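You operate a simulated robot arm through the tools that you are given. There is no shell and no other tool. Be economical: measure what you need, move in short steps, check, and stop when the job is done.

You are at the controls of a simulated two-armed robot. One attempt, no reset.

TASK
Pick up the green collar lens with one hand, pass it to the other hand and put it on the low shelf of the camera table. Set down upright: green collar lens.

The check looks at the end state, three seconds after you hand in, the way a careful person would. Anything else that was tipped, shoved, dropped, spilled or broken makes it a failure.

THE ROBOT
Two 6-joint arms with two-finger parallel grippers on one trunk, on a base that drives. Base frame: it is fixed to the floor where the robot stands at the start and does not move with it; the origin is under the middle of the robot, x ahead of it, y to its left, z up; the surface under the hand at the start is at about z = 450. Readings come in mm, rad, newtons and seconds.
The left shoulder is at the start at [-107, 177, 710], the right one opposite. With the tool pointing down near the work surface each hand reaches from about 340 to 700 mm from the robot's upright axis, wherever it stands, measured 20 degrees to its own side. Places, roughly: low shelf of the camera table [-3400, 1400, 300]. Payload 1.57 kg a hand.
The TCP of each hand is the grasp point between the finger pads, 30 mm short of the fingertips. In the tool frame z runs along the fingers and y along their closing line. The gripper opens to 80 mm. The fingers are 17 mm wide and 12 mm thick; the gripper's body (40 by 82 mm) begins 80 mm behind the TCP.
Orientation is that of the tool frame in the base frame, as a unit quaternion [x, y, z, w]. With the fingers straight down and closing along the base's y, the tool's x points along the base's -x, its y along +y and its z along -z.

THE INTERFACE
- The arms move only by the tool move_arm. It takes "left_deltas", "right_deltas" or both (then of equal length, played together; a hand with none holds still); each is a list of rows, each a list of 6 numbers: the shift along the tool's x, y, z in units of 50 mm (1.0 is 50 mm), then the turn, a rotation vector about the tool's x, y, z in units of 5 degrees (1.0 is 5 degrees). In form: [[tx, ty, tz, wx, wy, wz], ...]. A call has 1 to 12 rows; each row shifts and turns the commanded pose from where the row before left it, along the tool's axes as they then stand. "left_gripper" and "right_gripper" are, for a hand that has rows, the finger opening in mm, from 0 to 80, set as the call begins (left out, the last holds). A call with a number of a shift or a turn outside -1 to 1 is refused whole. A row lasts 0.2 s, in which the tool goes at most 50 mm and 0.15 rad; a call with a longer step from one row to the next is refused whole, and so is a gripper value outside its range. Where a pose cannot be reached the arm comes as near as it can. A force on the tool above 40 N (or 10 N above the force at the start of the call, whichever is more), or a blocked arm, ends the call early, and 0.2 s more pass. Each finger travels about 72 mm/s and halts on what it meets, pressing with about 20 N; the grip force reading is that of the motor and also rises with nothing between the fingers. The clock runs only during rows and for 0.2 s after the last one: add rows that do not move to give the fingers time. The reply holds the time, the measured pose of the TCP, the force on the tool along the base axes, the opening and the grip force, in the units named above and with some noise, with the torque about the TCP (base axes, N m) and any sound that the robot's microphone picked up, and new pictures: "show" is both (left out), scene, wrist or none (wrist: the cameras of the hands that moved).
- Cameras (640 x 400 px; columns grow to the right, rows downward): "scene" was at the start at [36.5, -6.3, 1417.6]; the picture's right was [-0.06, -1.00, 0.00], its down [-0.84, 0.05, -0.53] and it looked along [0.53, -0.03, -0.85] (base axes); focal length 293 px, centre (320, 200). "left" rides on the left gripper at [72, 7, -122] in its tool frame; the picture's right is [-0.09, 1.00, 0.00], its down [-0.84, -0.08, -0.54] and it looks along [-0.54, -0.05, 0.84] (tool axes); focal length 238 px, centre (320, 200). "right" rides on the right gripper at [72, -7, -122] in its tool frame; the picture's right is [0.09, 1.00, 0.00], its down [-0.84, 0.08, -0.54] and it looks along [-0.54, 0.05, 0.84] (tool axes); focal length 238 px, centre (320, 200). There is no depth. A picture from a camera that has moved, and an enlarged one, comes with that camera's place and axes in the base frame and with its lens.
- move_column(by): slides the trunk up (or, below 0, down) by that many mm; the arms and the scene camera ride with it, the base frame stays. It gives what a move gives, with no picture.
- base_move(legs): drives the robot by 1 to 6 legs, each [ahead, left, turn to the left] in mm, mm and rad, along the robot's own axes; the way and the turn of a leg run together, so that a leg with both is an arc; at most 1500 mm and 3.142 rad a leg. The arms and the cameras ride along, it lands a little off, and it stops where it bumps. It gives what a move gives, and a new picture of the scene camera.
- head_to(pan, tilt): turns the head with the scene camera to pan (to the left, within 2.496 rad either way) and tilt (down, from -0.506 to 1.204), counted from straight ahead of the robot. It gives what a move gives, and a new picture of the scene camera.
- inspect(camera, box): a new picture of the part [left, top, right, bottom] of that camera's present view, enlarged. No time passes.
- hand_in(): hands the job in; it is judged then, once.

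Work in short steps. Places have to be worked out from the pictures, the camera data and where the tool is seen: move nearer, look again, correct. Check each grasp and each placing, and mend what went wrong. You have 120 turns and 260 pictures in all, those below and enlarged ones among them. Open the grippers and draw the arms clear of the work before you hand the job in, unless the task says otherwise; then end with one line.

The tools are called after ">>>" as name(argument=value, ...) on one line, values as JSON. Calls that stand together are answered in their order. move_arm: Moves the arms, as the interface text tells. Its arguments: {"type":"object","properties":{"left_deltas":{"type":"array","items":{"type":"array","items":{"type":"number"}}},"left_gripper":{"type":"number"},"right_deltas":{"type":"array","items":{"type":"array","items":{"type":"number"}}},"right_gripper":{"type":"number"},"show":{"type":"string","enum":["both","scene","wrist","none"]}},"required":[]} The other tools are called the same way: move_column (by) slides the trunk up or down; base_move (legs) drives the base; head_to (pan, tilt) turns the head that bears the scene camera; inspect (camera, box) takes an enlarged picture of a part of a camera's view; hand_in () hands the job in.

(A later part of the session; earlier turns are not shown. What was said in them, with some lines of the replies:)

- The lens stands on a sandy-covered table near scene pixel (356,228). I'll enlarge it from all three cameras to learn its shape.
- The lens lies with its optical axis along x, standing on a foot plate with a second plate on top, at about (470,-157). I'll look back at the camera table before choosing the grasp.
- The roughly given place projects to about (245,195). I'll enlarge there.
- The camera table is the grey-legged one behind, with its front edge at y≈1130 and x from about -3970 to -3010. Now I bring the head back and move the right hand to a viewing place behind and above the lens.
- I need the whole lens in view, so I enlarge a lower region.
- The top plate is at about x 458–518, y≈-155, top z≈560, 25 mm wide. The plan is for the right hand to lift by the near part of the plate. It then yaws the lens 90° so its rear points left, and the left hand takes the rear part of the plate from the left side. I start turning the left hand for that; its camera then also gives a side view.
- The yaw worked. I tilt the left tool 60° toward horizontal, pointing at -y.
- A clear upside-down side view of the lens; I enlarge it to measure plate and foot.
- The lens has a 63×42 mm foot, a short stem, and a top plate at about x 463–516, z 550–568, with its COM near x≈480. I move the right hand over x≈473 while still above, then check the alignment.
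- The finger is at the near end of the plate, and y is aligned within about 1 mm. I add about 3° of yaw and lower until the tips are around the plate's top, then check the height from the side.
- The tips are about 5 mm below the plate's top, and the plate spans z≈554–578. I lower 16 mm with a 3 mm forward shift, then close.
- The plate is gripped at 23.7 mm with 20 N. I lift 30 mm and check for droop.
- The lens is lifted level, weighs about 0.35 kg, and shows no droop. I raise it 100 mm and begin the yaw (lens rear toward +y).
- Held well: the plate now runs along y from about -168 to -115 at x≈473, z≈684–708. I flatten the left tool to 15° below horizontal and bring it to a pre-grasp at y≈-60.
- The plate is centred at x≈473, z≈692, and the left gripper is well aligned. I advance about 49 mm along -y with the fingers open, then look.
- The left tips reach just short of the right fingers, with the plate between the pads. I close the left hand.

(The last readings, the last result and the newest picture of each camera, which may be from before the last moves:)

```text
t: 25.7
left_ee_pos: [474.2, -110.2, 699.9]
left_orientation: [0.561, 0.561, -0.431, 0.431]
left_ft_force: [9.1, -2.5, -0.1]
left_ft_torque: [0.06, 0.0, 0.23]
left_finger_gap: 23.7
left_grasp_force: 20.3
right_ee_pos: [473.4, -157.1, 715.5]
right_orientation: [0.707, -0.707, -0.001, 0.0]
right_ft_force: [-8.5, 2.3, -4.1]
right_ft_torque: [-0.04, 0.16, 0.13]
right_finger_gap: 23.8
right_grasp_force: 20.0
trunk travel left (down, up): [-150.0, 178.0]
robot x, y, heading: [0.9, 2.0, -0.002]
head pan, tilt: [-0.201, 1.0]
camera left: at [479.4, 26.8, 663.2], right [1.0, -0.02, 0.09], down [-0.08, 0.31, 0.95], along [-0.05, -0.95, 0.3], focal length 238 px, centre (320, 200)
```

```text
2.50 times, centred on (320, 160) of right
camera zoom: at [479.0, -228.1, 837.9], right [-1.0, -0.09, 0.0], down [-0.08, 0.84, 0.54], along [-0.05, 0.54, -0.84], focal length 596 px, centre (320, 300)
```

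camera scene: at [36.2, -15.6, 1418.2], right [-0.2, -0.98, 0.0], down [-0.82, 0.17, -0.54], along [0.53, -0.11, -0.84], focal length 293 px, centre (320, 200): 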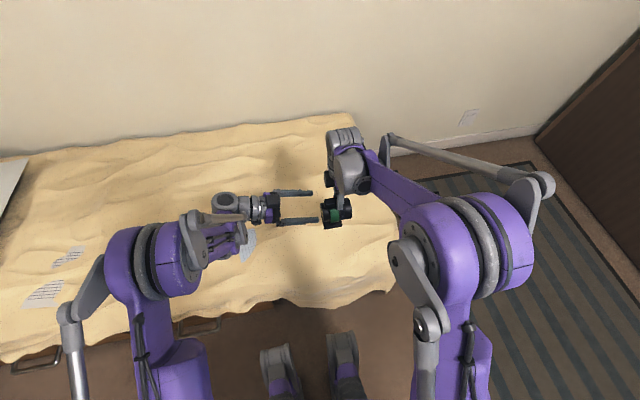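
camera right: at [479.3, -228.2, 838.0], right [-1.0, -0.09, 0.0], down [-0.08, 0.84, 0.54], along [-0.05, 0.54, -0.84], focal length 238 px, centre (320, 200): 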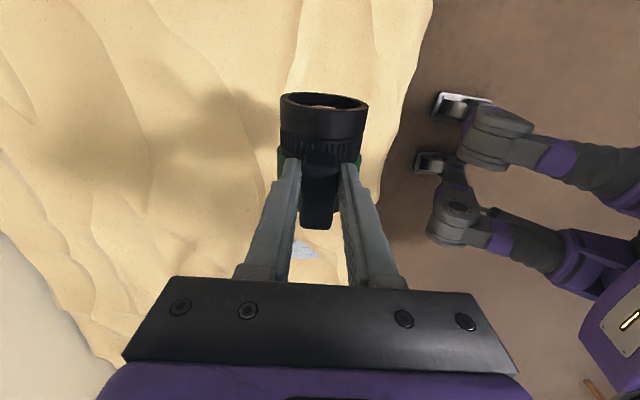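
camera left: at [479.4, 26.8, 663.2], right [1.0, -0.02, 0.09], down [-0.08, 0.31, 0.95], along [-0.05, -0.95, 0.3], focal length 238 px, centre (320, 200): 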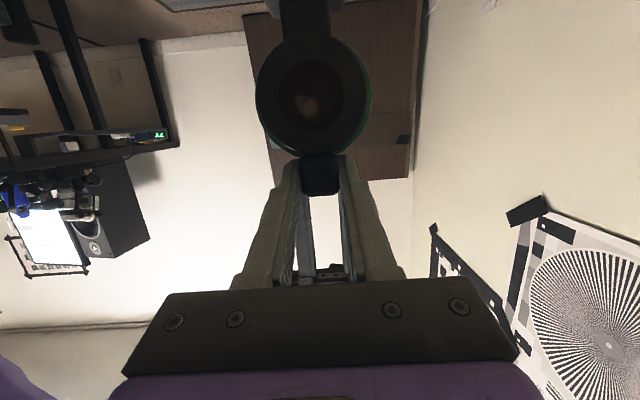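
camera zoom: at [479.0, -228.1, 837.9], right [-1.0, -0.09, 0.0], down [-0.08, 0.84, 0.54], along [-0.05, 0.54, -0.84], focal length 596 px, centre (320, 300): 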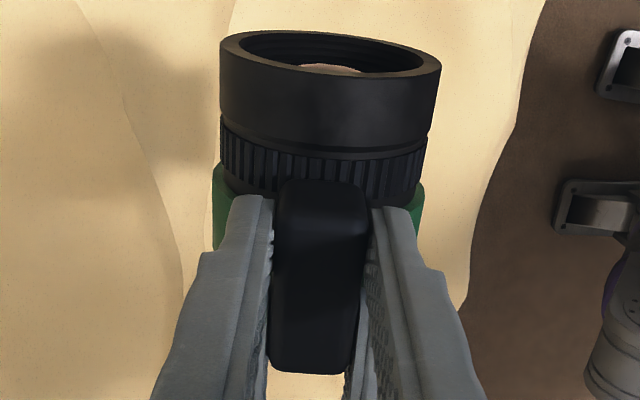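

Both hands hold the plate, with about 9 N of side strain. I relieve it with a 1.5 mm shift of the left hand, then open the right slightly.

>>> move_arm(left_deltas=[[0, 0.03, 0, 0, 0, 0], [0, 0, 0, 0, 0, 0]], show="none")

>>> move_arm(right_deltas=[[0, 0, 0, 0, 0, 0], [0, 0, 0, 0, 0, 0], [0, 0, 0, 0, 0, 0]], right_gripper=50, show="wrist")

>>> inspect(camera="scene", box=[260, 150, 380, 240])

```text
t: 26.3
left_ee_pos: [474.4, -111.9, 701.3]
left_orientation: [0.561, 0.561, -0.431, 0.43]
left_ft_force: [2.7, -4.8, -0.1]
left_ft_torque: [0.22, -0.09, 0.11]
left_finger_gap: 23.8
left_grasp_force: 20.4
right_ee_pos: [475.2, -156.6, 717.4]
right_orientation: [0.707, -0.707, -0.001, 0.0]
right_ft_force: [-2.1, 4.1, -0.3]
right_ft_torque: [-0.03, 0.09, 0.0]
right_finger_gap: 23.7
right_grasp_force: 20.1
trunk travel left (down, up): [-150.0, 178.0]
robot x, y, heading: [-0.6, -2.0, -0.001]
head pan, tilt: [-0.201, 1.0]
```

```text
t: 27.1
left_ee_pos: [473.9, -109.1, 700.9]
left_orientation: [0.56, 0.561, -0.431, 0.431]
left_ft_force: [-0.3, 0.0, -0.3]
left_ft_torque: [0.17, 0.01, -0.02]
left_finger_gap: 24.0
left_grasp_force: 20.0
right_ee_pos: [473.2, -155.9, 716.6]
right_orientation: [0.707, -0.707, 0.0, 0.0]
right_ft_force: [0.1, -0.3, 0.3]
right_ft_torque: [0.0, 0.0, -0.01]
right_finger_gap: 50.1
right_grasp_force: 0.1
trunk travel left (down, up): [-150.0, 178.0]
robot x, y, heading: [-4.6, -4.4, -0.002]
head pan, tilt: [-0.201, 1.0]
camera right: at [479.2, -228.2, 838.0], right [-1.0, -0.09, 0.0], down [-0.08, 0.84, 0.54], along [-0.05, 0.54, -0.84], focal length 238 px, centre (320, 200)
```

right: 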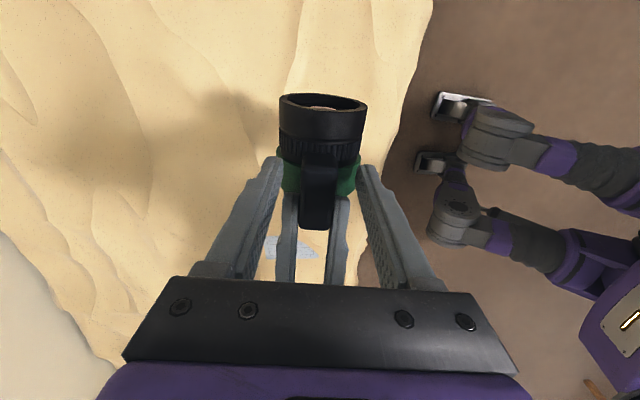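

```text
4.44 times, centred on (320, 195) of scene
camera zoom: at [36.1, -15.9, 1418.2], right [-0.2, -0.98, 0.0], down [-0.82, 0.17, -0.54], along [0.53, -0.11, -0.84], focal length 1303 px, centre (320, 222)
```

zoom: 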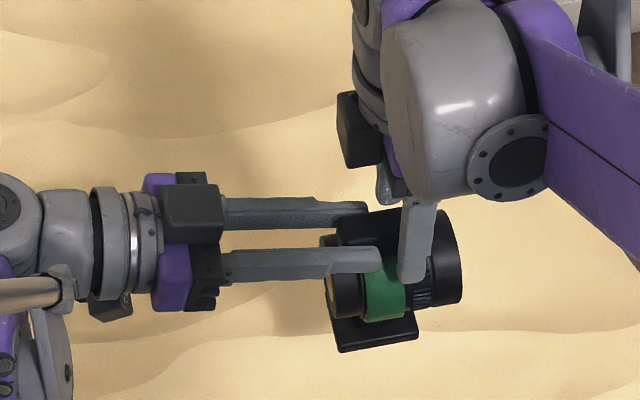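

The left holds the lens and the right pads are free. I raise the right hand straight up out of the way.

>>> move_arm(right_deltas=[[0, 0, -0.2, 0, 0, 0], [0, 0, -0.4, 0, 0, 0], [0, 0, -0.7, 0, 0, 0], [0, 0, -0.7, 0, 0, 0], [0, -0.5, 0, 0, 0, 0], [0, 0, 0, 0, 0, 0]], show="scene")

>>> inspect(camera="scene", box=[260, 150, 380, 240])

>>> inspect(camera="left", box=[220, 40, 420, 200])

```text
t: 28.5
left_ee_pos: [474.5, -109.9, 700.9]
left_orientation: [0.561, 0.561, -0.431, 0.43]
left_ft_force: [0.2, -1.0, 0.5]
left_ft_torque: [0.19, 0.0, -0.01]
left_finger_gap: 23.9
left_grasp_force: 20.4
right_ee_pos: [500.2, -158.4, 815.5]
right_orientation: [0.707, -0.707, 0.0, 0.0]
right_ft_force: [0.1, -0.6, 0.4]
right_ft_torque: [0.01, -0.05, -0.02]
right_finger_gap: 49.9
right_grasp_force: 0.0
trunk travel left (down, up): [-150.0, 178.0]
robot x, y, heading: [0.8, 2.5, 0.001]
head pan, tilt: [-0.201, 1.0]
camera scene: at [35.5, -15.8, 1418.2], right [-0.2, -0.98, 0.0], down [-0.82, 0.17, -0.54], along [0.53, -0.11, -0.84], focal length 293 px, centre (320, 200)
```

scene: 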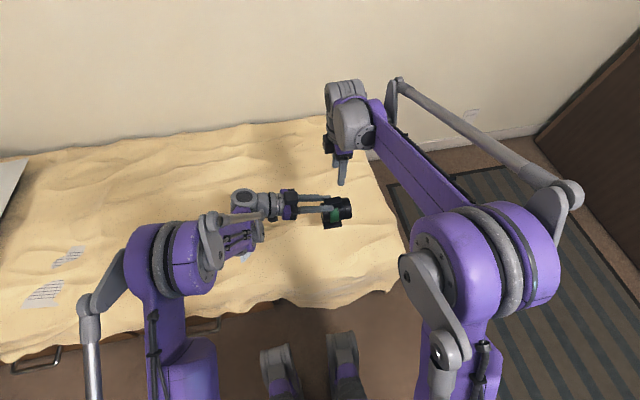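

```text
4.44 times, centred on (320, 195) of scene
camera zoom: at [35.5, -15.8, 1418.2], right [-0.2, -0.98, 0.0], down [-0.82, 0.17, -0.54], along [0.53, -0.11, -0.84], focal length 1303 px, centre (320, 222)
```

zoom: 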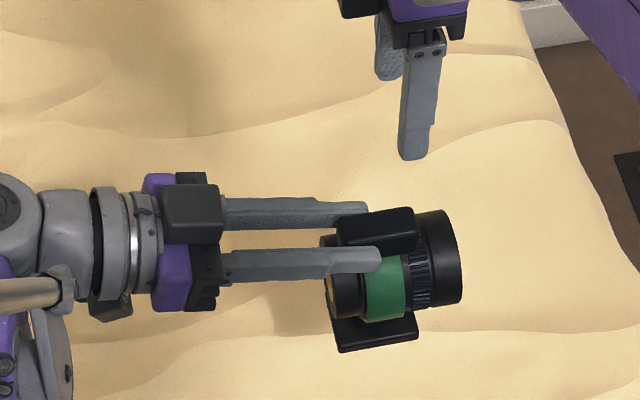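

```text
2.50 times, centred on (320, 120) of left
camera zoom: at [480.4, 27.2, 663.6], right [1.0, -0.02, 0.09], down [-0.08, 0.31, 0.95], along [-0.05, -0.95, 0.3], focal length 596 px, centre (320, 400)
```

zoom: 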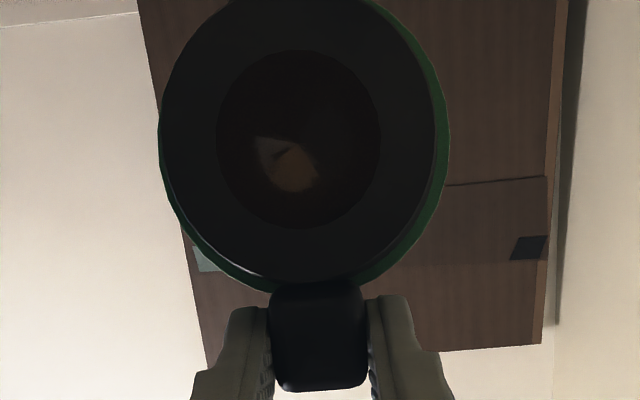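

The lens is firmly in the left hand. I retract the left hand toward its own side and up, then swing it to point forward; meanwhile the right hand backs away to its start side.

>>> move_arm(left_deltas=[[-0.014, 0.08, -0.875, 0, 0, 0], [-0.014, 0.08, -0.875, 0, 0, 0], [-0.014, 0.08, -0.875, 0, 0, 0], [-0.014, 0.08, -0.875, 0, 0, 0], [-0.014, 0.08, -0.875, 0, 0, 0], [0, 0, 0, 0, 0, 0]], right_deltas=[[0.4, 0.5, 0, 0, 0, 0], [0.4, 0.5, 0, 0, 0, 0], [0.4, 0.5, 0, 0, 0, 0], [0.4, 0.5, 0, 0, 0, 0], [0.4, 0.5, 0, 0, 0, 0], [0, 0, 0, 0, 0, 0]], show="none")

>>> move_arm(left_deltas=[[0, 0, 0, -0.966, 0, -0.26], [0, 0, 0, -0.966, 0, -0.26], [0, 0, 0, -0.966, 0, -0.26], [0, 0, 0, -0.966, 0, -0.26], [0, 0, 0, -0.966, 0, -0.26], [0, 0, 0, -0.966, 0, -0.26], [0, 0, 0, -0.966, 0, -0.26], [0, 0, 0, -0.966, 0, -0.26], [0, 0, 0, -0.966, 0, -0.26], [0, 0, 0, 0, 0, 0]], right_deltas=[[0, 0, 0, 0, 0, 1], [0, 0, 0, 0, 0, 1], [0, 0, 0, 0, 0, 1], [0, 0, 0, 0, 0, 1], [0, 0, 0, 0, 0, 1], [0, 0, 0, 0, 0, 1], [0, 0, 0, 0, 0, 1], [0, 0, 0, 0, 0, 1], [0, 0, 0, 0, 0, 1], [0, 0, 0, 0, 0, 1]], show="scene")

```text
t: 29.9
left_ee_pos: [493.9, 100.7, 761.9]
left_orientation: [0.561, 0.562, -0.43, 0.43]
left_ft_force: [0.7, -0.8, -4.2]
left_ft_torque: [0.12, 0.03, 0.0]
left_finger_gap: 23.8
left_grasp_force: 19.8
right_ee_pos: [375.0, -256.9, 816.6]
right_orientation: [-0.707, 0.707, -0.001, 0.0]
right_ft_force: [-0.1, 0.5, 0.2]
right_ft_torque: [0.01, 0.01, -0.02]
right_finger_gap: 50.2
right_grasp_force: 0.1
trunk travel left (down, up): [-150.0, 178.0]
robot x, y, heading: [1.5, 1.9, -0.0]
head pan, tilt: [-0.201, 1.0]
```

```text
t: 32.1
left_ee_pos: [493.9, 100.8, 762.9]
left_orientation: [0.302, 0.734, -0.233, 0.562]
left_ft_force: [0.2, 1.2, -4.7]
left_ft_torque: [0.12, 0.08, -0.03]
left_finger_gap: 23.9
left_grasp_force: 20.2
right_ee_pos: [374.5, -257.1, 816.2]
right_orientation: [-0.341, 0.94, 0.001, 0.0]
right_ft_force: [0.5, -0.1, -0.4]
right_ft_torque: [0.0, -0.01, 0.01]
right_finger_gap: 50.3
right_grasp_force: 0.1
trunk travel left (down, up): [-150.0, 178.0]
robot x, y, heading: [-2.0, -1.1, -0.002]
head pan, tilt: [-0.201, 1.0]
camera scene: at [36.3, -15.6, 1418.2], right [-0.2, -0.98, 0.0], down [-0.82, 0.17, -0.54], along [0.53, -0.11, -0.84], focal length 293 px, centre (320, 200)
```

scene: 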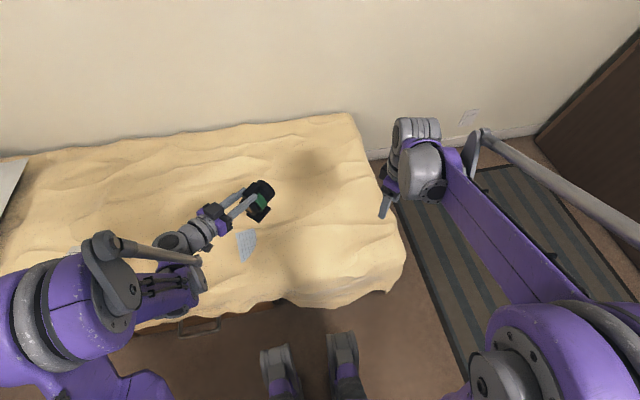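

Both move freely. I complete the remaining 45° of left yaw and the right hand's yaw.

>>> move_arm(left_deltas=[[0, 0, 0, -0.966, 0, -0.26], [0, 0, 0, -0.966, 0, -0.26], [0, 0, 0, -0.966, 0, -0.26], [0, 0, 0, -0.966, 0, -0.26], [0, 0, 0, -0.966, 0, -0.26], [0, 0, 0, -0.966, 0, -0.26], [0, 0, 0, -0.966, 0, -0.26], [0, 0, 0, -0.966, 0, -0.26], [0, 0, 0, -0.966, 0, -0.26], [0, 0, 0, 0, 0, 0]], right_deltas=[[0, 0, 0, 0, 0, 1], [0, 0, 0, 0, 0, 1], [0, 0, 0, 0, 0, 1], [0, 0, 0, 0, 0, 1], [0, 0, 0, 0, 0, 1], [0, 0, 0, 0, 0, 1], [0, 0, 0, 0, 0, 1], [0, 0, 0, 0, 0, 1], [0, 0, 0, 0, 0, 0], [0, 0, 0, 0, 0, 0]], show="both")

```text
t: 34.3
left_ee_pos: [493.1, 99.8, 754.2]
left_orientation: [0.049, 0.803, -0.038, 0.593]
left_ft_force: [0.1, 1.1, -4.0]
left_ft_torque: [0.01, 0.14, 0.01]
left_finger_gap: 24.0
left_grasp_force: 20.0
left hand out of reach, approached as far as the arm can: row 8, 9
right_ee_pos: [373.5, -256.8, 817.9]
right_orientation: [0.001, 1.0, 0.0, 0.0]
right_ft_force: [0.1, -0.3, 0.5]
right_ft_torque: [0.01, 0.0, 0.0]
right_finger_gap: 50.3
right_grasp_force: 0.0
trunk travel left (down, up): [-150.0, 178.0]
robot x, y, heading: [-1.5, -0.8, 0.002]
head pan, tilt: [-0.201, 1.0]
camera scene: at [36.2, -15.6, 1418.2], right [-0.2, -0.98, 0.0], down [-0.82, 0.17, -0.54], along [0.53, -0.11, -0.84], focal length 293 px, centre (320, 200)
camera right: at [300.7, -263.0, 938.3], right [-0.09, 1.0, 0.0], down [0.84, 0.08, 0.54], along [0.54, 0.05, -0.84], focal length 238 px, centre (320, 200)
camera left: at [356.3, 124.1, 722.0], right [0.15, 0.99, 0.09], down [-0.28, -0.04, 0.96], along [0.95, -0.17, 0.27], focal length 238 px, centre (320, 200)
```

scene: 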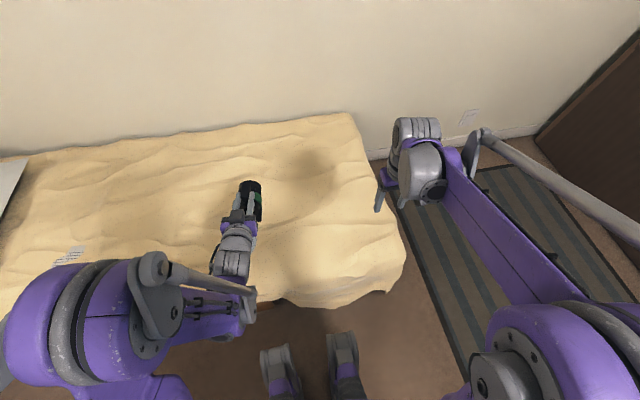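
right: 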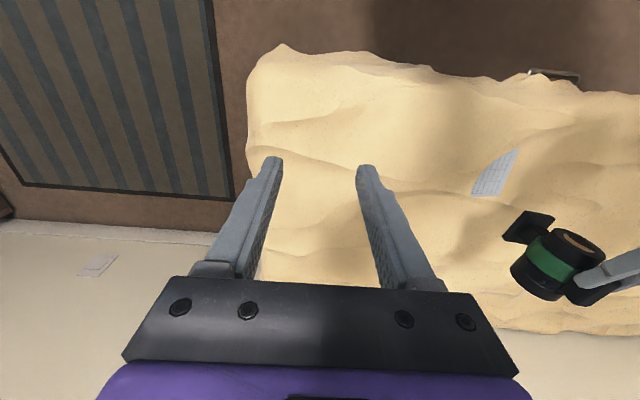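
left: 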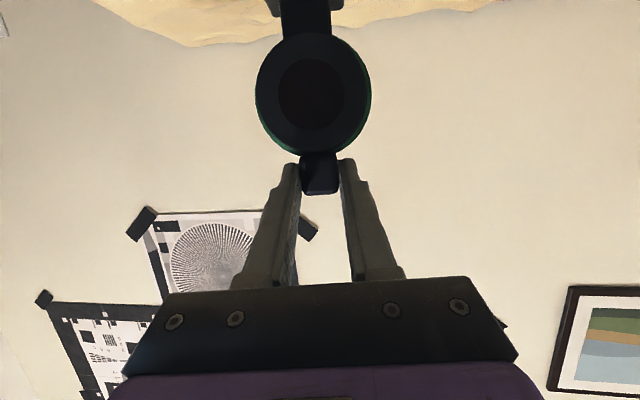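

The lens is secure, with the left pointing nearly forward (yaw −7°). I back away from the sand table 600 mm and check the grip.

>>> base_move(legs=[[-600, 0, 0]])

```text
t: 37.7
left_ee_pos: [-116.1, 96.6, 755.6]
left_orientation: [0.055, 0.802, -0.042, 0.594]
left_ft_force: [-0.3, -0.2, -3.1]
left_ft_torque: [0.02, 0.16, -0.03]
left_finger_gap: 23.8
left_grasp_force: 20.2
right_ee_pos: [-241.3, -258.7, 817.4]
right_orientation: [0.008, 1.0, 0.002, 0.001]
right_ft_force: [0.7, 1.1, 0.0]
right_ft_torque: [-0.01, 0.0, 0.02]
right_finger_gap: 49.7
right_grasp_force: 0.0
trunk travel left (down, up): [-150.0, 178.0]
robot x, y, heading: [-608.7, 8.0, -0.02]
head pan, tilt: [-0.201, 1.0]
camera scene: at [-575.3, -11.1, 1418.2], right [-0.22, -0.98, 0.0], down [-0.82, 0.18, -0.54], along [0.53, -0.12, -0.84], focal length 293 px, centre (320, 200)
```

scene: 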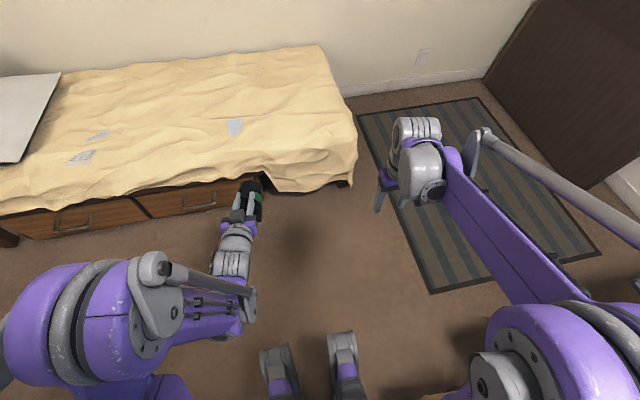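

The drive is steady. I turn to face +y, then move sideways (left) toward x≈-3200, keeping well off the tables.

>>> base_move(legs=[[0, 0, 1.59], [0, 1300, 0], [0, 1300, 0]])

>>> head_to(pan=0.0, tilt=0.6)

```text
t: 64.5
left_ee_pos: [-3324.9, 447.0, 755.0]
left_orientation: [-0.539, 0.597, 0.397, 0.442]
left_ft_force: [1.0, 0.4, -3.7]
left_ft_torque: [-0.17, 0.03, 0.02]
left_finger_gap: 24.1
left_grasp_force: 19.6
right_ee_pos: [-2965.7, 332.5, 817.6]
right_orientation: [0.712, -0.702, 0.0, 0.0]
right_ft_force: [-0.4, 0.8, 0.1]
right_ft_torque: [-0.01, 0.02, 0.02]
right_finger_gap: 50.0
right_grasp_force: 0.1
trunk travel left (down, up): [-150.0, 178.0]
robot x, y, heading: [-3218.0, -43.8, 1.584]
head pan, tilt: [-0.201, 1.0]
camera scene: at [-3203.9, -10.2, 1418.2], right [0.98, -0.18, 0.0], down [-0.16, -0.83, -0.54], along [0.1, 0.53, -0.84], focal length 293 px, centre (320, 200)
```

scene: 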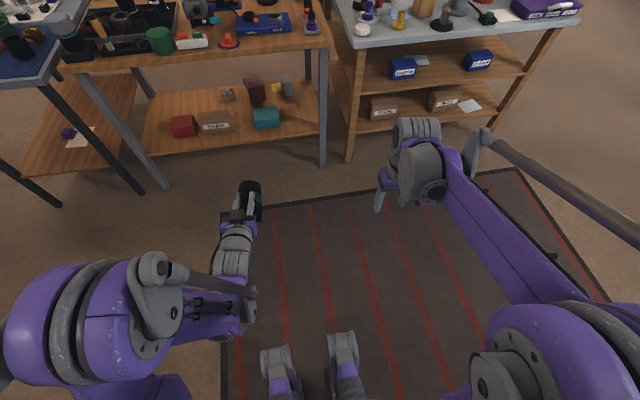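

```text
t: 65.4
left_ee_pos: [-3325.0, 445.7, 755.1]
left_orientation: [-0.537, 0.598, 0.396, 0.443]
left_ft_force: [0.3, 0.0, -4.5]
left_ft_torque: [-0.2, -0.01, -0.01]
left_finger_gap: 23.7
left_grasp_force: 19.5
right_ee_pos: [-2966.4, 333.7, 816.9]
right_orientation: [0.712, -0.702, 0.0, 0.001]
right_ft_force: [0.9, 0.3, -0.1]
right_ft_torque: [0.0, -0.01, 0.01]
right_finger_gap: 50.0
right_grasp_force: 0.1
trunk travel left (down, up): [-150.0, 178.0]
robot x, y, heading: [-3217.1, -43.6, 1.586]
head pan, tilt: [0.0, 0.6]
camera scene: at [-3218.0, 9.8, 1450.1], right [1.0, 0.01, 0.0], down [0.01, -0.57, -0.82], along [-0.01, 0.82, -0.57], focal length 293 px, centre (320, 200)
```

scene: 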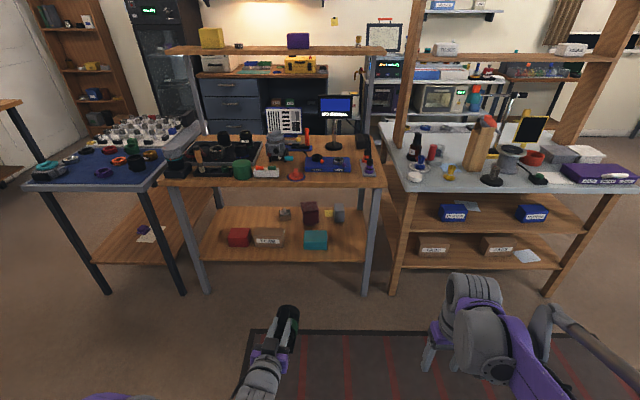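

The middle table (grey legs, camera gear on top) is the camera table; its low shelf has boxes with free space. I enlarge it.

>>> inspect(camera="scene", box=[165, 125, 405, 305])

```text
2.22 times, centred on (285, 215) of scene
camera zoom: at [-3218.0, 9.8, 1450.1], right [1.0, 0.01, 0.0], down [0.01, -0.57, -0.82], along [-0.01, 0.82, -0.57], focal length 652 px, centre (398, 167)
```

zoom: 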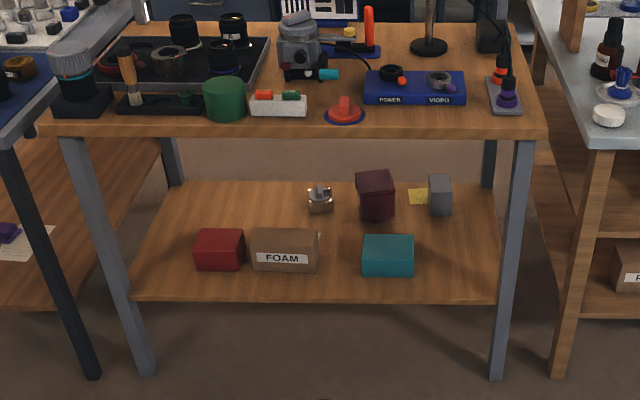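

Free spot: right of the teal box, x≈-3095, y≈1220, with shelf front at y≈1120 and the table underside near z≈735. I test the reach in free space first, moving the left hand forward 120 and down 150, then taking out its yaw.

>>> move_arm(left_deltas=[[0.433, 0.053, 0.631, 0, 0, 0], [0.433, 0.053, 0.631, 0, 0, 0], [0.433, 0.053, 0.631, 0, 0, 0], [0.433, 0.053, 0.631, 0, 0, 0], [0.433, 0.053, 0.631, 0, 0, 0], [0, 0, 0, -0.57, 0, -0.175], [0, 0, 0, -0.57, 0, -0.175], [0, 0, 0, 0, 0, 0]], show="both")

```text
t: 67.2
left_ee_pos: [-3324.2, 565.1, 601.8]
left_orientation: [-0.553, 0.59, 0.401, 0.431]
left_ft_force: [-0.4, 0.9, -4.0]
left_ft_torque: [-0.16, 0.01, 0.0]
left_finger_gap: 23.8
left_grasp_force: 20.1
left hand out of reach, approached as far as the arm can: row 7
right_ee_pos: [-2967.2, 333.2, 817.4]
right_orientation: [0.712, -0.702, 0.0, 0.0]
right_ft_force: [-0.7, -0.5, 0.2]
right_ft_torque: [0.0, 0.05, 0.01]
right_finger_gap: 49.9
right_grasp_force: 0.0
trunk travel left (down, up): [-150.0, 178.0]
robot x, y, heading: [-3218.1, -41.9, 1.586]
head pan, tilt: [0.0, 0.6]
camera scene: at [-3218.0, 9.7, 1450.2], right [1.0, 0.02, 0.0], down [0.01, -0.57, -0.82], along [-0.01, 0.82, -0.57], focal length 293 px, centre (320, 200)
camera left: at [-3340.5, 429.0, 571.6], right [-0.99, 0.1, 0.08], down [0.06, -0.26, 0.96], along [0.11, 0.96, 0.25], focal length 238 px, centre (320, 200)
```

scene: 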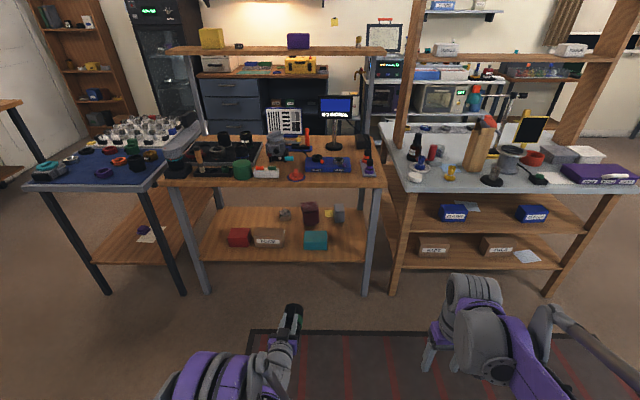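
left: 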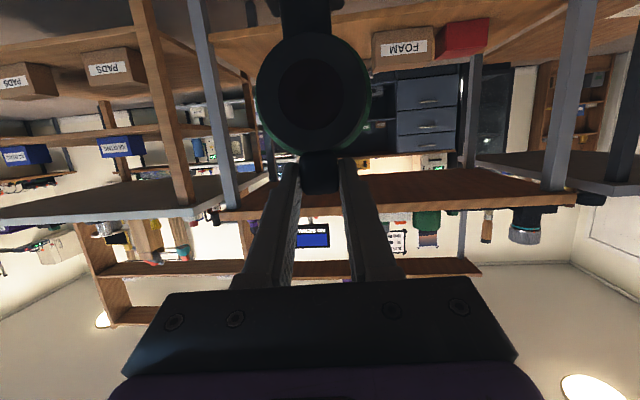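

Reach is fine, with a small limit in yaw of about 4°, which is acceptable. I drive ahead 400 and right 225 to line up with the free spot, still outside the table, then lower the trunk 150 mm.

>>> base_move(legs=[[380, -222, -0.015]])

>>> move_column(by=-150)

>>> head_to(pan=0.1, tilt=0.75)

```text
t: 69.8
left_ee_pos: [-3097.3, 941.4, 602.6]
left_orientation: [-0.55, 0.593, 0.398, 0.433]
left_ft_force: [0.3, -0.1, -4.3]
left_ft_torque: [-0.15, 0.02, 0.0]
left_finger_gap: 23.7
left_grasp_force: 20.1
right_ee_pos: [-2740.8, 705.9, 816.5]
right_orientation: [0.709, -0.706, 0.001, 0.001]
right_ft_force: [0.4, -0.9, -0.4]
right_ft_torque: [-0.01, 0.02, -0.02]
right_finger_gap: 50.1
right_grasp_force: 0.0
trunk travel left (down, up): [-150.0, 178.0]
robot x, y, heading: [-2994.3, 331.8, 1.577]
head pan, tilt: [0.0, 0.6]
camera scene: at [-2995.9, 384.9, 1450.2], right [1.0, 0.01, 0.0], down [0.0, -0.57, -0.82], along [0.0, 0.82, -0.57], focal length 293 px, centre (320, 200)
```

scene: 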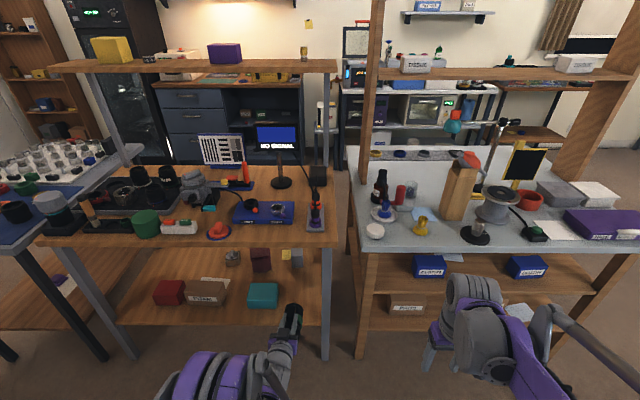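

```text
t: 71.6
left_ee_pos: [-3098.3, 941.3, 451.5]
left_orientation: [-0.549, 0.593, 0.399, 0.433]
left_ft_force: [0.6, -0.5, -4.1]
left_ft_torque: [-0.17, 0.01, 0.02]
left_finger_gap: 23.6
left_grasp_force: 19.7
right_ee_pos: [-2741.5, 705.2, 666.6]
right_orientation: [0.709, -0.705, 0.0, 0.0]
right_ft_force: [0.1, 0.6, -0.6]
right_ft_torque: [-0.01, -0.01, 0.01]
right_finger_gap: 49.9
right_grasp_force: 0.0
trunk travel left (down, up): [0.0, 328.0]
robot x, y, heading: [-2995.4, 328.9, 1.574]
head pan, tilt: [0.0, 0.6]
```

```text
t: 72.3
left_ee_pos: [-3097.3, 941.6, 452.9]
left_orientation: [-0.551, 0.593, 0.399, 0.432]
left_ft_force: [0.0, -0.2, -3.7]
left_ft_torque: [-0.12, -0.01, 0.0]
left_finger_gap: 23.8
left_grasp_force: 19.8
right_ee_pos: [-2741.9, 704.7, 666.8]
right_orientation: [0.709, -0.706, 0.0, 0.0]
right_ft_force: [0.1, -0.1, -0.1]
right_ft_torque: [-0.01, 0.0, -0.01]
right_finger_gap: 50.1
right_grasp_force: 0.0
trunk travel left (down, up): [0.0, 328.0]
robot x, y, heading: [-2996.1, 331.3, 1.576]
head pan, tilt: [0.099, 0.75]
camera scene: at [-3004.6, 420.4, 1284.6], right [0.99, 0.1, 0.0], down [0.07, -0.68, -0.73], along [-0.08, 0.73, -0.68], focal length 293 px, centre (320, 200)
```

scene: 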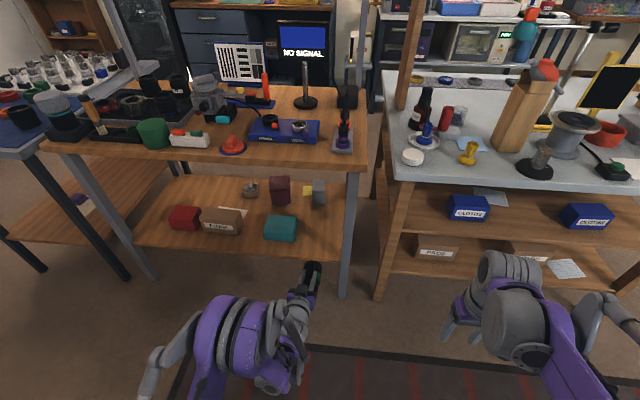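

I enlarge the shelf and lens to check lateral and height alignment from here.

>>> inspect(camera="scene", box=[240, 160, 380, 310])

>>> inspect(camera="left", box=[0, 0, 640, 400])

```text
2.67 times, centred on (310, 235) of scene
camera zoom: at [-3004.6, 420.4, 1284.6], right [0.99, 0.1, 0.0], down [0.07, -0.68, -0.73], along [-0.08, 0.73, -0.68], focal length 782 px, centre (347, 107)
```

zoom: 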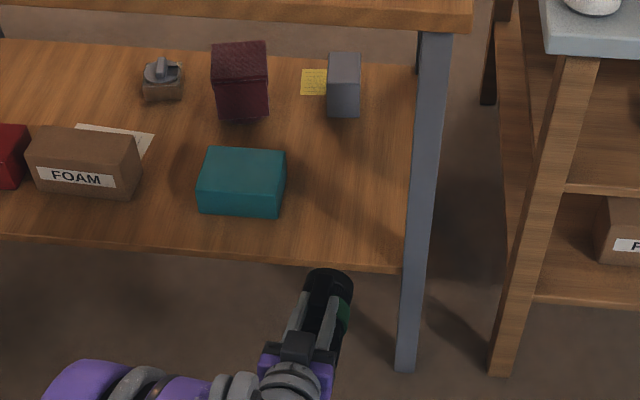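

```text
1.00 times, centred on (320, 200) of left (not enlarged: the box is as wide or as high as the picture)
camera zoom: at [-3114.5, 804.6, 421.6], right [-0.99, 0.11, 0.08], down [0.05, -0.26, 0.96], along [0.12, 0.96, 0.25], focal length 238 px, centre (320, 200)
```

zoom: 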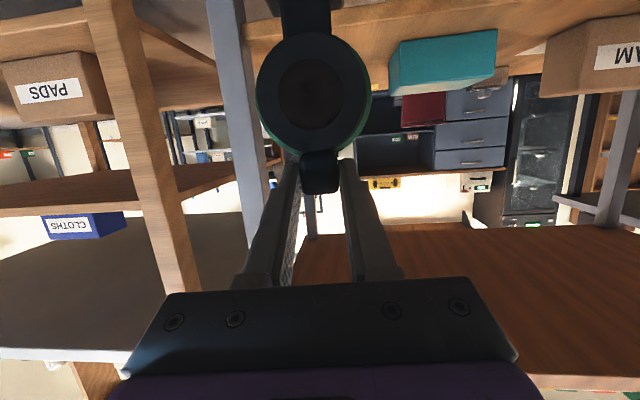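

The spot is confirmed: the gap from teal (x≈-3202) to leg (x≈-2998) is centred on the lens at x≈-3095, and the edge is at y≈1120. I correct the 3° nose-down pitch and raise 20 mm before entering.

>>> move_arm(left_deltas=[[0, 0, 0, 0.38, -0.6, 0.12], [-0.38, 0, -0.12, 0, 0, 0], [0, 0, 0, 0, 0, 0]], show="none")

```text
t: 73.1
left_ee_pos: [-3096.3, 940.0, 472.0]
left_orientation: [-0.529, 0.591, 0.404, 0.455]
left_ft_force: [-0.4, 0.2, -4.2]
left_ft_torque: [-0.15, 0.01, 0.0]
left_finger_gap: 23.6
left_grasp_force: 20.3
right_ee_pos: [-2741.2, 705.5, 667.0]
right_orientation: [0.709, -0.705, 0.0, 0.0]
right_ft_force: [-0.2, 0.7, -0.1]
right_ft_torque: [0.0, -0.01, -0.03]
right_finger_gap: 50.2
right_grasp_force: 0.0
trunk travel left (down, up): [0.0, 328.0]
robot x, y, heading: [-2998.3, 326.7, 1.578]
head pan, tilt: [0.099, 0.75]
```

The pitch is now 15° with no roll. I drive ahead 245 mm so the lens enters over the shelf with about 45 mm clearance.

>>> base_move(legs=[[245, 0, 0]])

>>> inspect(camera="left", box=[0, 0, 640, 400])

>>> inspect(camera="scene", box=[240, 200, 400, 360])

```text
t: 74.9
left_ee_pos: [-3097.7, 1185.9, 472.7]
left_orientation: [-0.529, 0.591, 0.405, 0.454]
left_ft_force: [0.6, 0.6, -3.7]
left_ft_torque: [-0.16, 0.0, 0.01]
left_finger_gap: 23.9
left_grasp_force: 19.8
right_ee_pos: [-2742.0, 950.5, 667.9]
right_orientation: [0.71, -0.704, 0.0, -0.001]
right_ft_force: [0.3, -0.1, 1.0]
right_ft_torque: [0.0, -0.01, 0.01]
right_finger_gap: 50.1
right_grasp_force: 0.1
trunk travel left (down, up): [0.0, 328.0]
robot x, y, heading: [-2997.1, 576.7, 1.58]
head pan, tilt: [0.099, 0.75]
camera scene: at [-3006.1, 665.5, 1284.6], right [0.99, 0.11, 0.0], down [0.07, -0.68, -0.73], along [-0.08, 0.73, -0.68], focal length 293 px, centre (320, 200)
```

scene: 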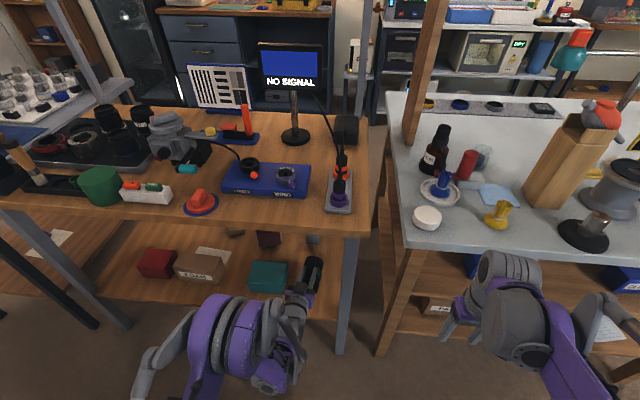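

```text
1.00 times, centred on (320, 200) of left (not enlarged: the box is as wide or as high as the picture)
camera zoom: at [-3120.6, 1051.5, 434.3], right [-0.99, 0.13, 0.09], down [0.04, -0.31, 0.95], along [0.15, 0.94, 0.3], focal length 238 px, centre (320, 200)
```

zoom: 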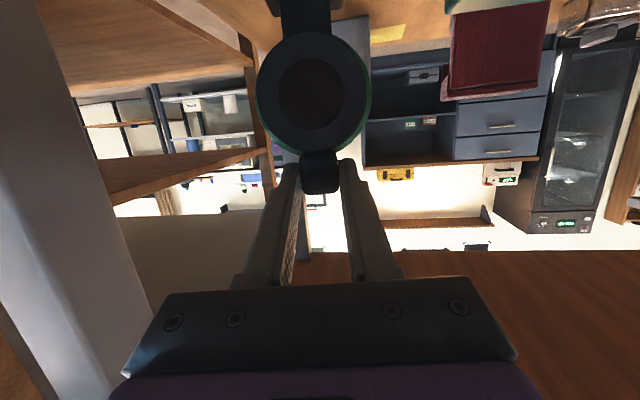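

```text
2.50 times, centred on (320, 280) of scene
camera zoom: at [-3006.1, 665.5, 1284.6], right [0.99, 0.11, 0.0], down [0.07, -0.68, -0.73], along [-0.08, 0.73, -0.68], focal length 733 px, centre (320, 0)
```

zoom: 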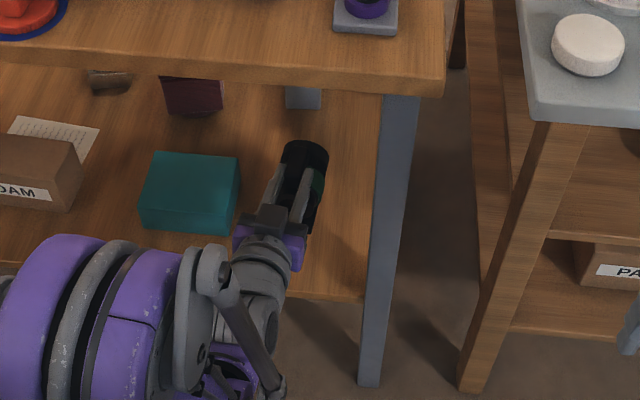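

The lens is over the free spot and clear of the teal box and leg. I lower 36 mm and check from the wrist camera.

>>> move_arm(left_deltas=[[0.35, 0, 0.094, 0, 0, 0], [0.35, 0, 0.094, 0, 0, 0], [0, 0, 0, 0, 0, 0]], show="wrist")

>>> inspect(camera="left", box=[220, 0, 420, 120])

```text
t: 75.7
left_ee_pos: [-3098.6, 1185.5, 435.3]
left_orientation: [-0.53, 0.59, 0.406, 0.454]
left_ft_force: [0.8, -0.1, -5.3]
left_ft_torque: [-0.16, 0.0, -0.02]
left_finger_gap: 23.5
left_grasp_force: 20.4
right_ee_pos: [-2743.7, 950.3, 667.3]
right_orientation: [0.709, -0.705, 0.001, 0.001]
right_ft_force: [-0.1, 0.6, -0.9]
right_ft_torque: [0.04, -0.01, -0.01]
right_finger_gap: 50.1
right_grasp_force: 0.0
trunk travel left (down, up): [0.0, 328.0]
robot x, y, heading: [-2996.7, 571.8, 1.577]
head pan, tilt: [0.099, 0.75]
camera left: at [-3119.8, 1051.4, 397.9], right [-0.99, 0.13, 0.09], down [0.04, -0.31, 0.95], along [0.15, 0.94, 0.3], focal length 238 px, centre (320, 200)
```

left: 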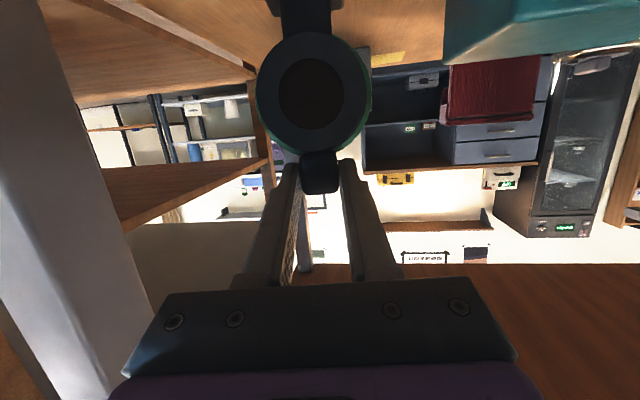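

```text
3.20 times, centred on (320, 60) of left
camera zoom: at [-3119.8, 1051.4, 397.9], right [-0.99, 0.13, 0.09], down [0.04, -0.31, 0.95], along [0.15, 0.94, 0.3], focal length 763 px, centre (320, 648)
```

zoom: 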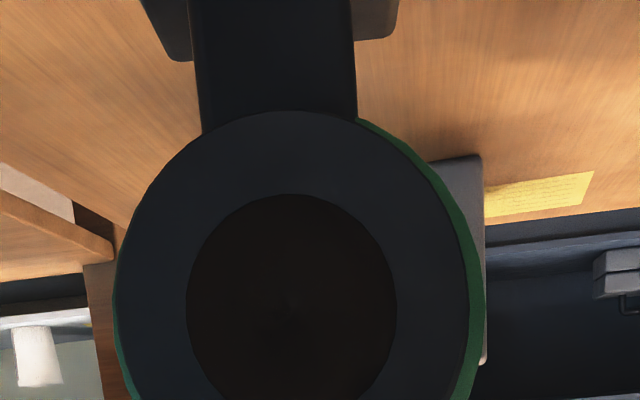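

I lower in small steps, watching the vertical force for contact.

>>> move_arm(left_deltas=[[0.04, 0, 0.011, 0, 0, 0], [0.04, 0, 0.011, 0, 0, 0], [0.04, 0, 0.011, 0, 0, 0], [0, 0, 0, 0, 0, 0]], show="none")

>>> inspect(camera="scene", box=[270, 240, 350, 310])

```text
t: 76.7
left_ee_pos: [-3097.0, 1184.6, 429.1]
left_orientation: [-0.53, 0.591, 0.405, 0.454]
left_ft_force: [0.2, 0.9, -4.8]
left_ft_torque: [-0.17, 0.02, 0.01]
left_finger_gap: 23.7
left_grasp_force: 19.9
right_ee_pos: [-2744.8, 950.6, 666.9]
right_orientation: [0.71, -0.705, 0.001, 0.0]
right_ft_force: [1.2, -0.2, -0.5]
right_ft_torque: [0.0, 0.03, 0.01]
right_finger_gap: 49.9
right_grasp_force: 0.1
trunk travel left (down, up): [0.0, 328.0]
robot x, y, heading: [-2996.9, 576.1, 1.582]
head pan, tilt: [0.099, 0.75]
```

```text
5.71 times, centred on (310, 275) of scene
camera zoom: at [-3006.1, 665.1, 1284.6], right [0.99, 0.11, 0.0], down [0.07, -0.68, -0.73], along [-0.08, 0.73, -0.68], focal length 1675 px, centre (377, -229)
```

zoom: 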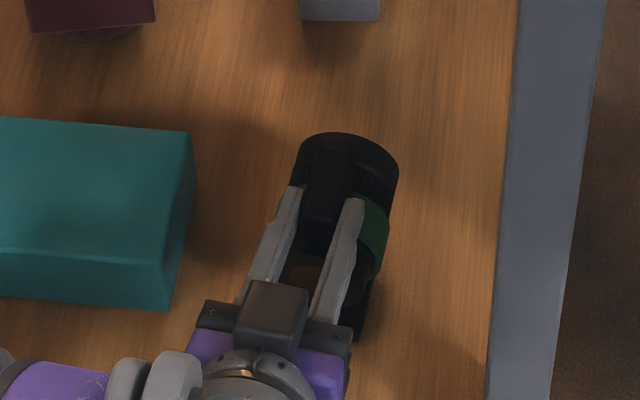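

No contact yet at z=429. I go down another 4 mm in fine rows.

>>> move_arm(left_deltas=[[0.039, 0, 0.0105, 0, 0, 0], [0.039, 0, 0.0105, 0, 0, 0], [0, 0, 0, 0, 0, 0]], show="none")

```text
t: 77.5
left_ee_pos: [-3098.3, 1185.1, 426.4]
left_orientation: [-0.529, 0.591, 0.405, 0.455]
left_ft_force: [-0.1, 0.4, -4.5]
left_ft_torque: [-0.17, 0.01, -0.01]
left_finger_gap: 23.6
left_grasp_force: 20.5
right_ee_pos: [-2742.8, 950.9, 666.7]
right_orientation: [0.71, -0.705, 0.0, 0.0]
right_ft_force: [-0.3, 0.4, -0.3]
right_ft_torque: [0.0, 0.0, -0.02]
right_finger_gap: 50.3
right_grasp_force: 0.1
trunk travel left (down, up): [0.0, 328.0]
robot x, y, heading: [-2998.2, 575.0, 1.577]
head pan, tilt: [0.099, 0.75]
```

Still hanging free (−4.5 N), so another 4 mm.

>>> move_arm(left_deltas=[[0.039, 0, 0.0105, 0, 0, 0], [0.039, 0, 0.0105, 0, 0, 0], [0, 0, 0, 0, 0, 0]], show="none")

>>> inspect(camera="left", box=[220, 0, 420, 120])

```text
t: 78.3
left_ee_pos: [-3097.0, 1185.5, 422.7]
left_orientation: [-0.529, 0.59, 0.407, 0.455]
left_ft_force: [0.5, -0.3, 4.8]
left_ft_torque: [0.42, 0.14, -0.01]
left_finger_gap: 23.5
left_grasp_force: 19.9
right_ee_pos: [-2743.8, 949.6, 667.0]
right_orientation: [0.709, -0.705, -0.001, 0.0]
right_ft_force: [-0.5, -0.3, -0.3]
right_ft_torque: [-0.01, -0.01, 0.01]
right_finger_gap: 50.3
right_grasp_force: 0.1
trunk travel left (down, up): [0.0, 328.0]
robot x, y, heading: [-2996.7, 572.9, 1.577]
head pan, tilt: [0.099, 0.75]
```

```text
3.20 times, centred on (320, 60) of left
camera zoom: at [-3119.3, 1051.0, 384.5], right [-0.99, 0.13, 0.09], down [0.04, -0.32, 0.95], along [0.15, 0.94, 0.31], focal length 763 px, centre (320, 648)
```

zoom: 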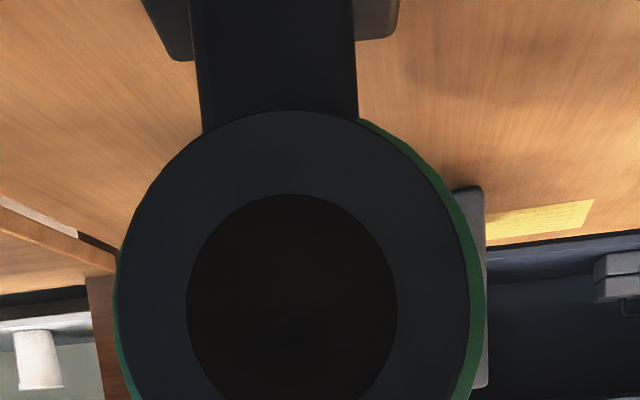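

Contact: the force went from −4.5 to +4.8 N at z≈423, so the foot is on the shelf. I open the left fingers.

>>> move_arm(left_deltas=[[0, 0, 0, 0, 0, 0], [0, 0, 0, 0, 0, 0], [0, 0, 0, 0, 0, 0]], left_gripper=50, show="wrist")

>>> inspect(camera="scene", box=[270, 240, 350, 310])

```text
t: 79.1
left_ee_pos: [-3097.4, 1186.2, 421.3]
left_orientation: [-0.529, 0.59, 0.406, 0.455]
left_ft_force: [0.0, 0.3, 0.4]
left_ft_torque: [-0.01, -0.02, 0.02]
left_finger_gap: 50.2
left_grasp_force: 0.0
right_ee_pos: [-2743.6, 950.3, 667.1]
right_orientation: [0.71, -0.704, 0.0, 0.0]
right_ft_force: [0.6, -0.6, 0.3]
right_ft_torque: [0.01, -0.01, 0.0]
right_finger_gap: 50.2
right_grasp_force: 0.0
trunk travel left (down, up): [0.0, 328.0]
robot x, y, heading: [-2996.0, 574.2, 1.579]
head pan, tilt: [0.099, 0.75]
camera left: at [-3119.3, 1050.9, 384.2], right [-0.99, 0.13, 0.09], down [0.04, -0.31, 0.95], along [0.15, 0.94, 0.3], focal length 238 px, centre (320, 200)
```

left: 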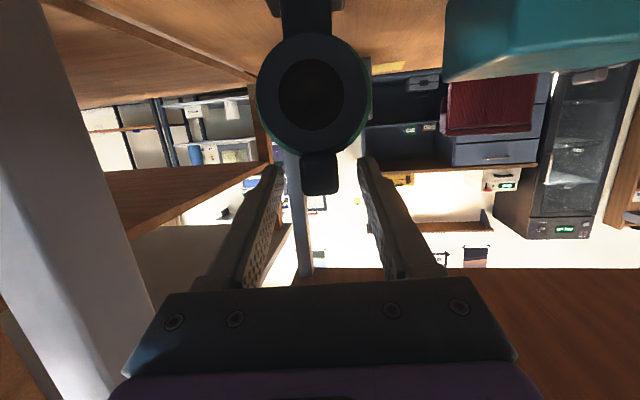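

```text
5.71 times, centred on (310, 275) of scene
camera zoom: at [-3006.0, 664.8, 1284.6], right [0.99, 0.11, 0.0], down [0.07, -0.68, -0.73], along [-0.08, 0.73, -0.68], focal length 1675 px, centre (377, -229)
```

zoom: 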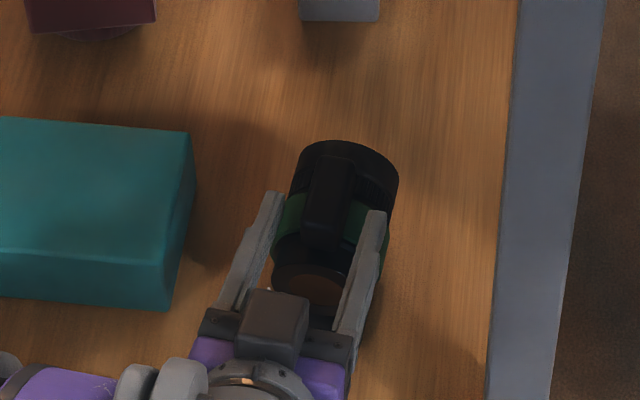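

The lens stands free on its foot with about 13 mm clearance on each side. I withdraw the left hand 45 mm along its own axis, then back the base off.

>>> move_arm(left_deltas=[[0, 0, -0.3, 0, 0, 0], [0, 0, -0.3, 0, 0, 0], [0, 0, -0.3, 0, 0, 0], [0, 0, 0, 0, 0, 0]], show="none")

>>> inspect(camera="scene", box=[270, 240, 350, 310])

```text
t: 80.1
left_ee_pos: [-3102.4, 1143.3, 435.8]
left_orientation: [-0.53, 0.591, 0.405, 0.454]
left_ft_force: [-0.6, -0.5, -0.2]
left_ft_torque: [-0.02, 0.02, -0.02]
left_finger_gap: 49.9
left_grasp_force: 0.1
right_ee_pos: [-2742.7, 950.5, 666.9]
right_orientation: [0.709, -0.705, 0.0, 0.0]
right_ft_force: [1.2, 0.4, -0.3]
right_ft_torque: [-0.02, -0.02, -0.01]
right_finger_gap: 50.1
right_grasp_force: 0.0
trunk travel left (down, up): [0.0, 328.0]
robot x, y, heading: [-2998.6, 575.3, 1.575]
head pan, tilt: [0.099, 0.75]
```

```text
5.71 times, centred on (310, 275) of scene
camera zoom: at [-3006.0, 664.8, 1284.6], right [0.99, 0.11, 0.0], down [0.07, -0.68, -0.73], along [-0.08, 0.73, -0.68], focal length 1675 px, centre (377, -229)
```

zoom: 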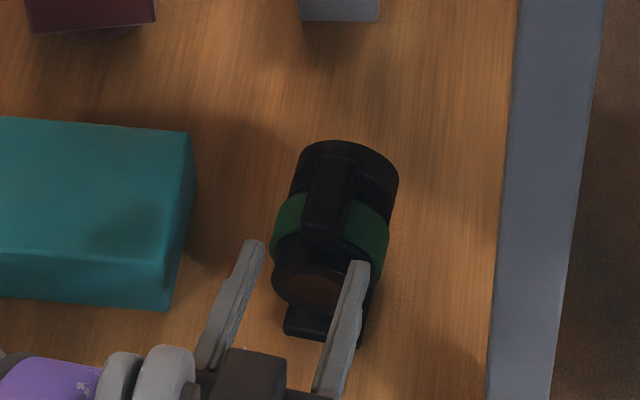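

The fingers are clear of the plate and the lens is standing on its foot. I back the base off 350 mm.

>>> base_move(legs=[[-350, 0, 0]])

>>> inspect(camera="scene", box=[230, 160, 390, 300])

>>> inspect(camera="left", box=[180, 0, 460, 180])

```text
t: 82.3
left_ee_pos: [-3099.8, 801.3, 434.6]
left_orientation: [-0.53, 0.59, 0.406, 0.454]
left_ft_force: [0.1, -0.1, 0.6]
left_ft_torque: [0.01, 0.01, -0.01]
left_finger_gap: 50.0
left_grasp_force: 0.2
right_ee_pos: [-2741.6, 606.2, 667.0]
right_orientation: [0.709, -0.705, 0.0, 0.0]
right_ft_force: [0.2, -0.5, 0.2]
right_ft_torque: [0.01, 0.02, 0.0]
right_finger_gap: 50.0
right_grasp_force: 0.0
trunk travel left (down, up): [0.0, 328.0]
robot x, y, heading: [-2995.4, 231.2, 1.577]
head pan, tilt: [0.099, 0.75]
camera scene: at [-3004.0, 321.7, 1284.6], right [0.99, 0.1, 0.0], down [0.07, -0.68, -0.73], along [-0.08, 0.73, -0.68], focal length 293 px, centre (320, 200)
```

scene: 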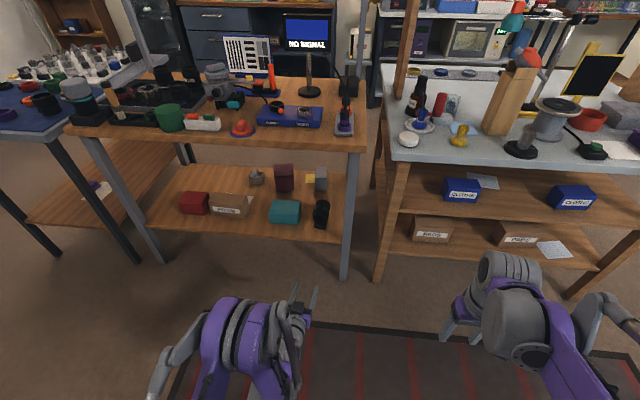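

```text
2.86 times, centred on (310, 230) of scene
camera zoom: at [-3004.0, 321.7, 1284.6], right [0.99, 0.1, 0.0], down [0.07, -0.68, -0.73], along [-0.08, 0.73, -0.68], focal length 838 px, centre (349, 114)
```

zoom: 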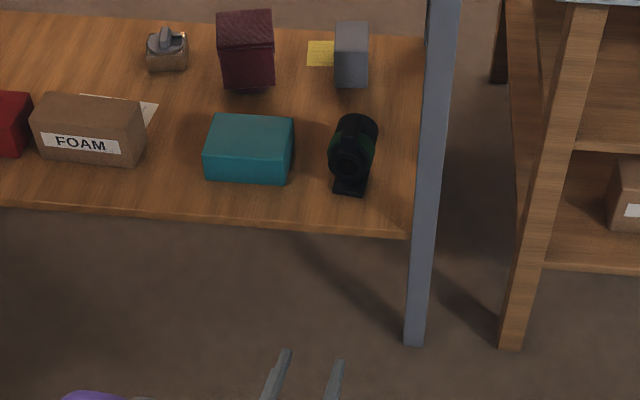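

```text
2.22 times, centred on (320, 90) of left
camera zoom: at [-3122.1, 666.8, 397.3], right [-0.99, 0.13, 0.09], down [0.04, -0.31, 0.95], along [0.15, 0.94, 0.3], focal length 530 px, centre (320, 444)
```

zoom: 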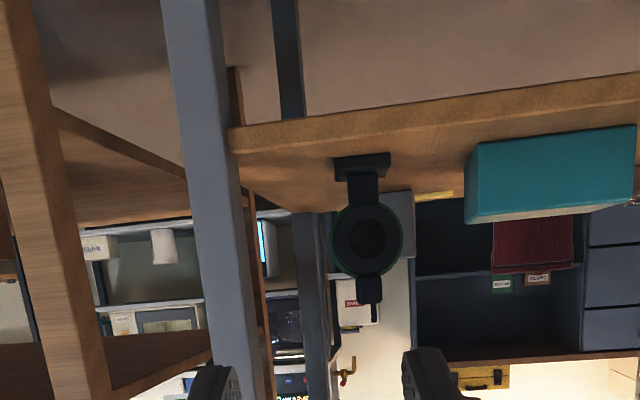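

The lens stands upright on its foot on the camera table's low shelf, nothing else there has moved, and both open hands are clear. I hand in.

>>> hand_in()

```text
The job is handed in.
```

I picked up the green collar lens with the right hand, passed it to the left, and set it down upright on its foot on the low shelf of the camera table. Nothing else looked disturbed in the last pictures.
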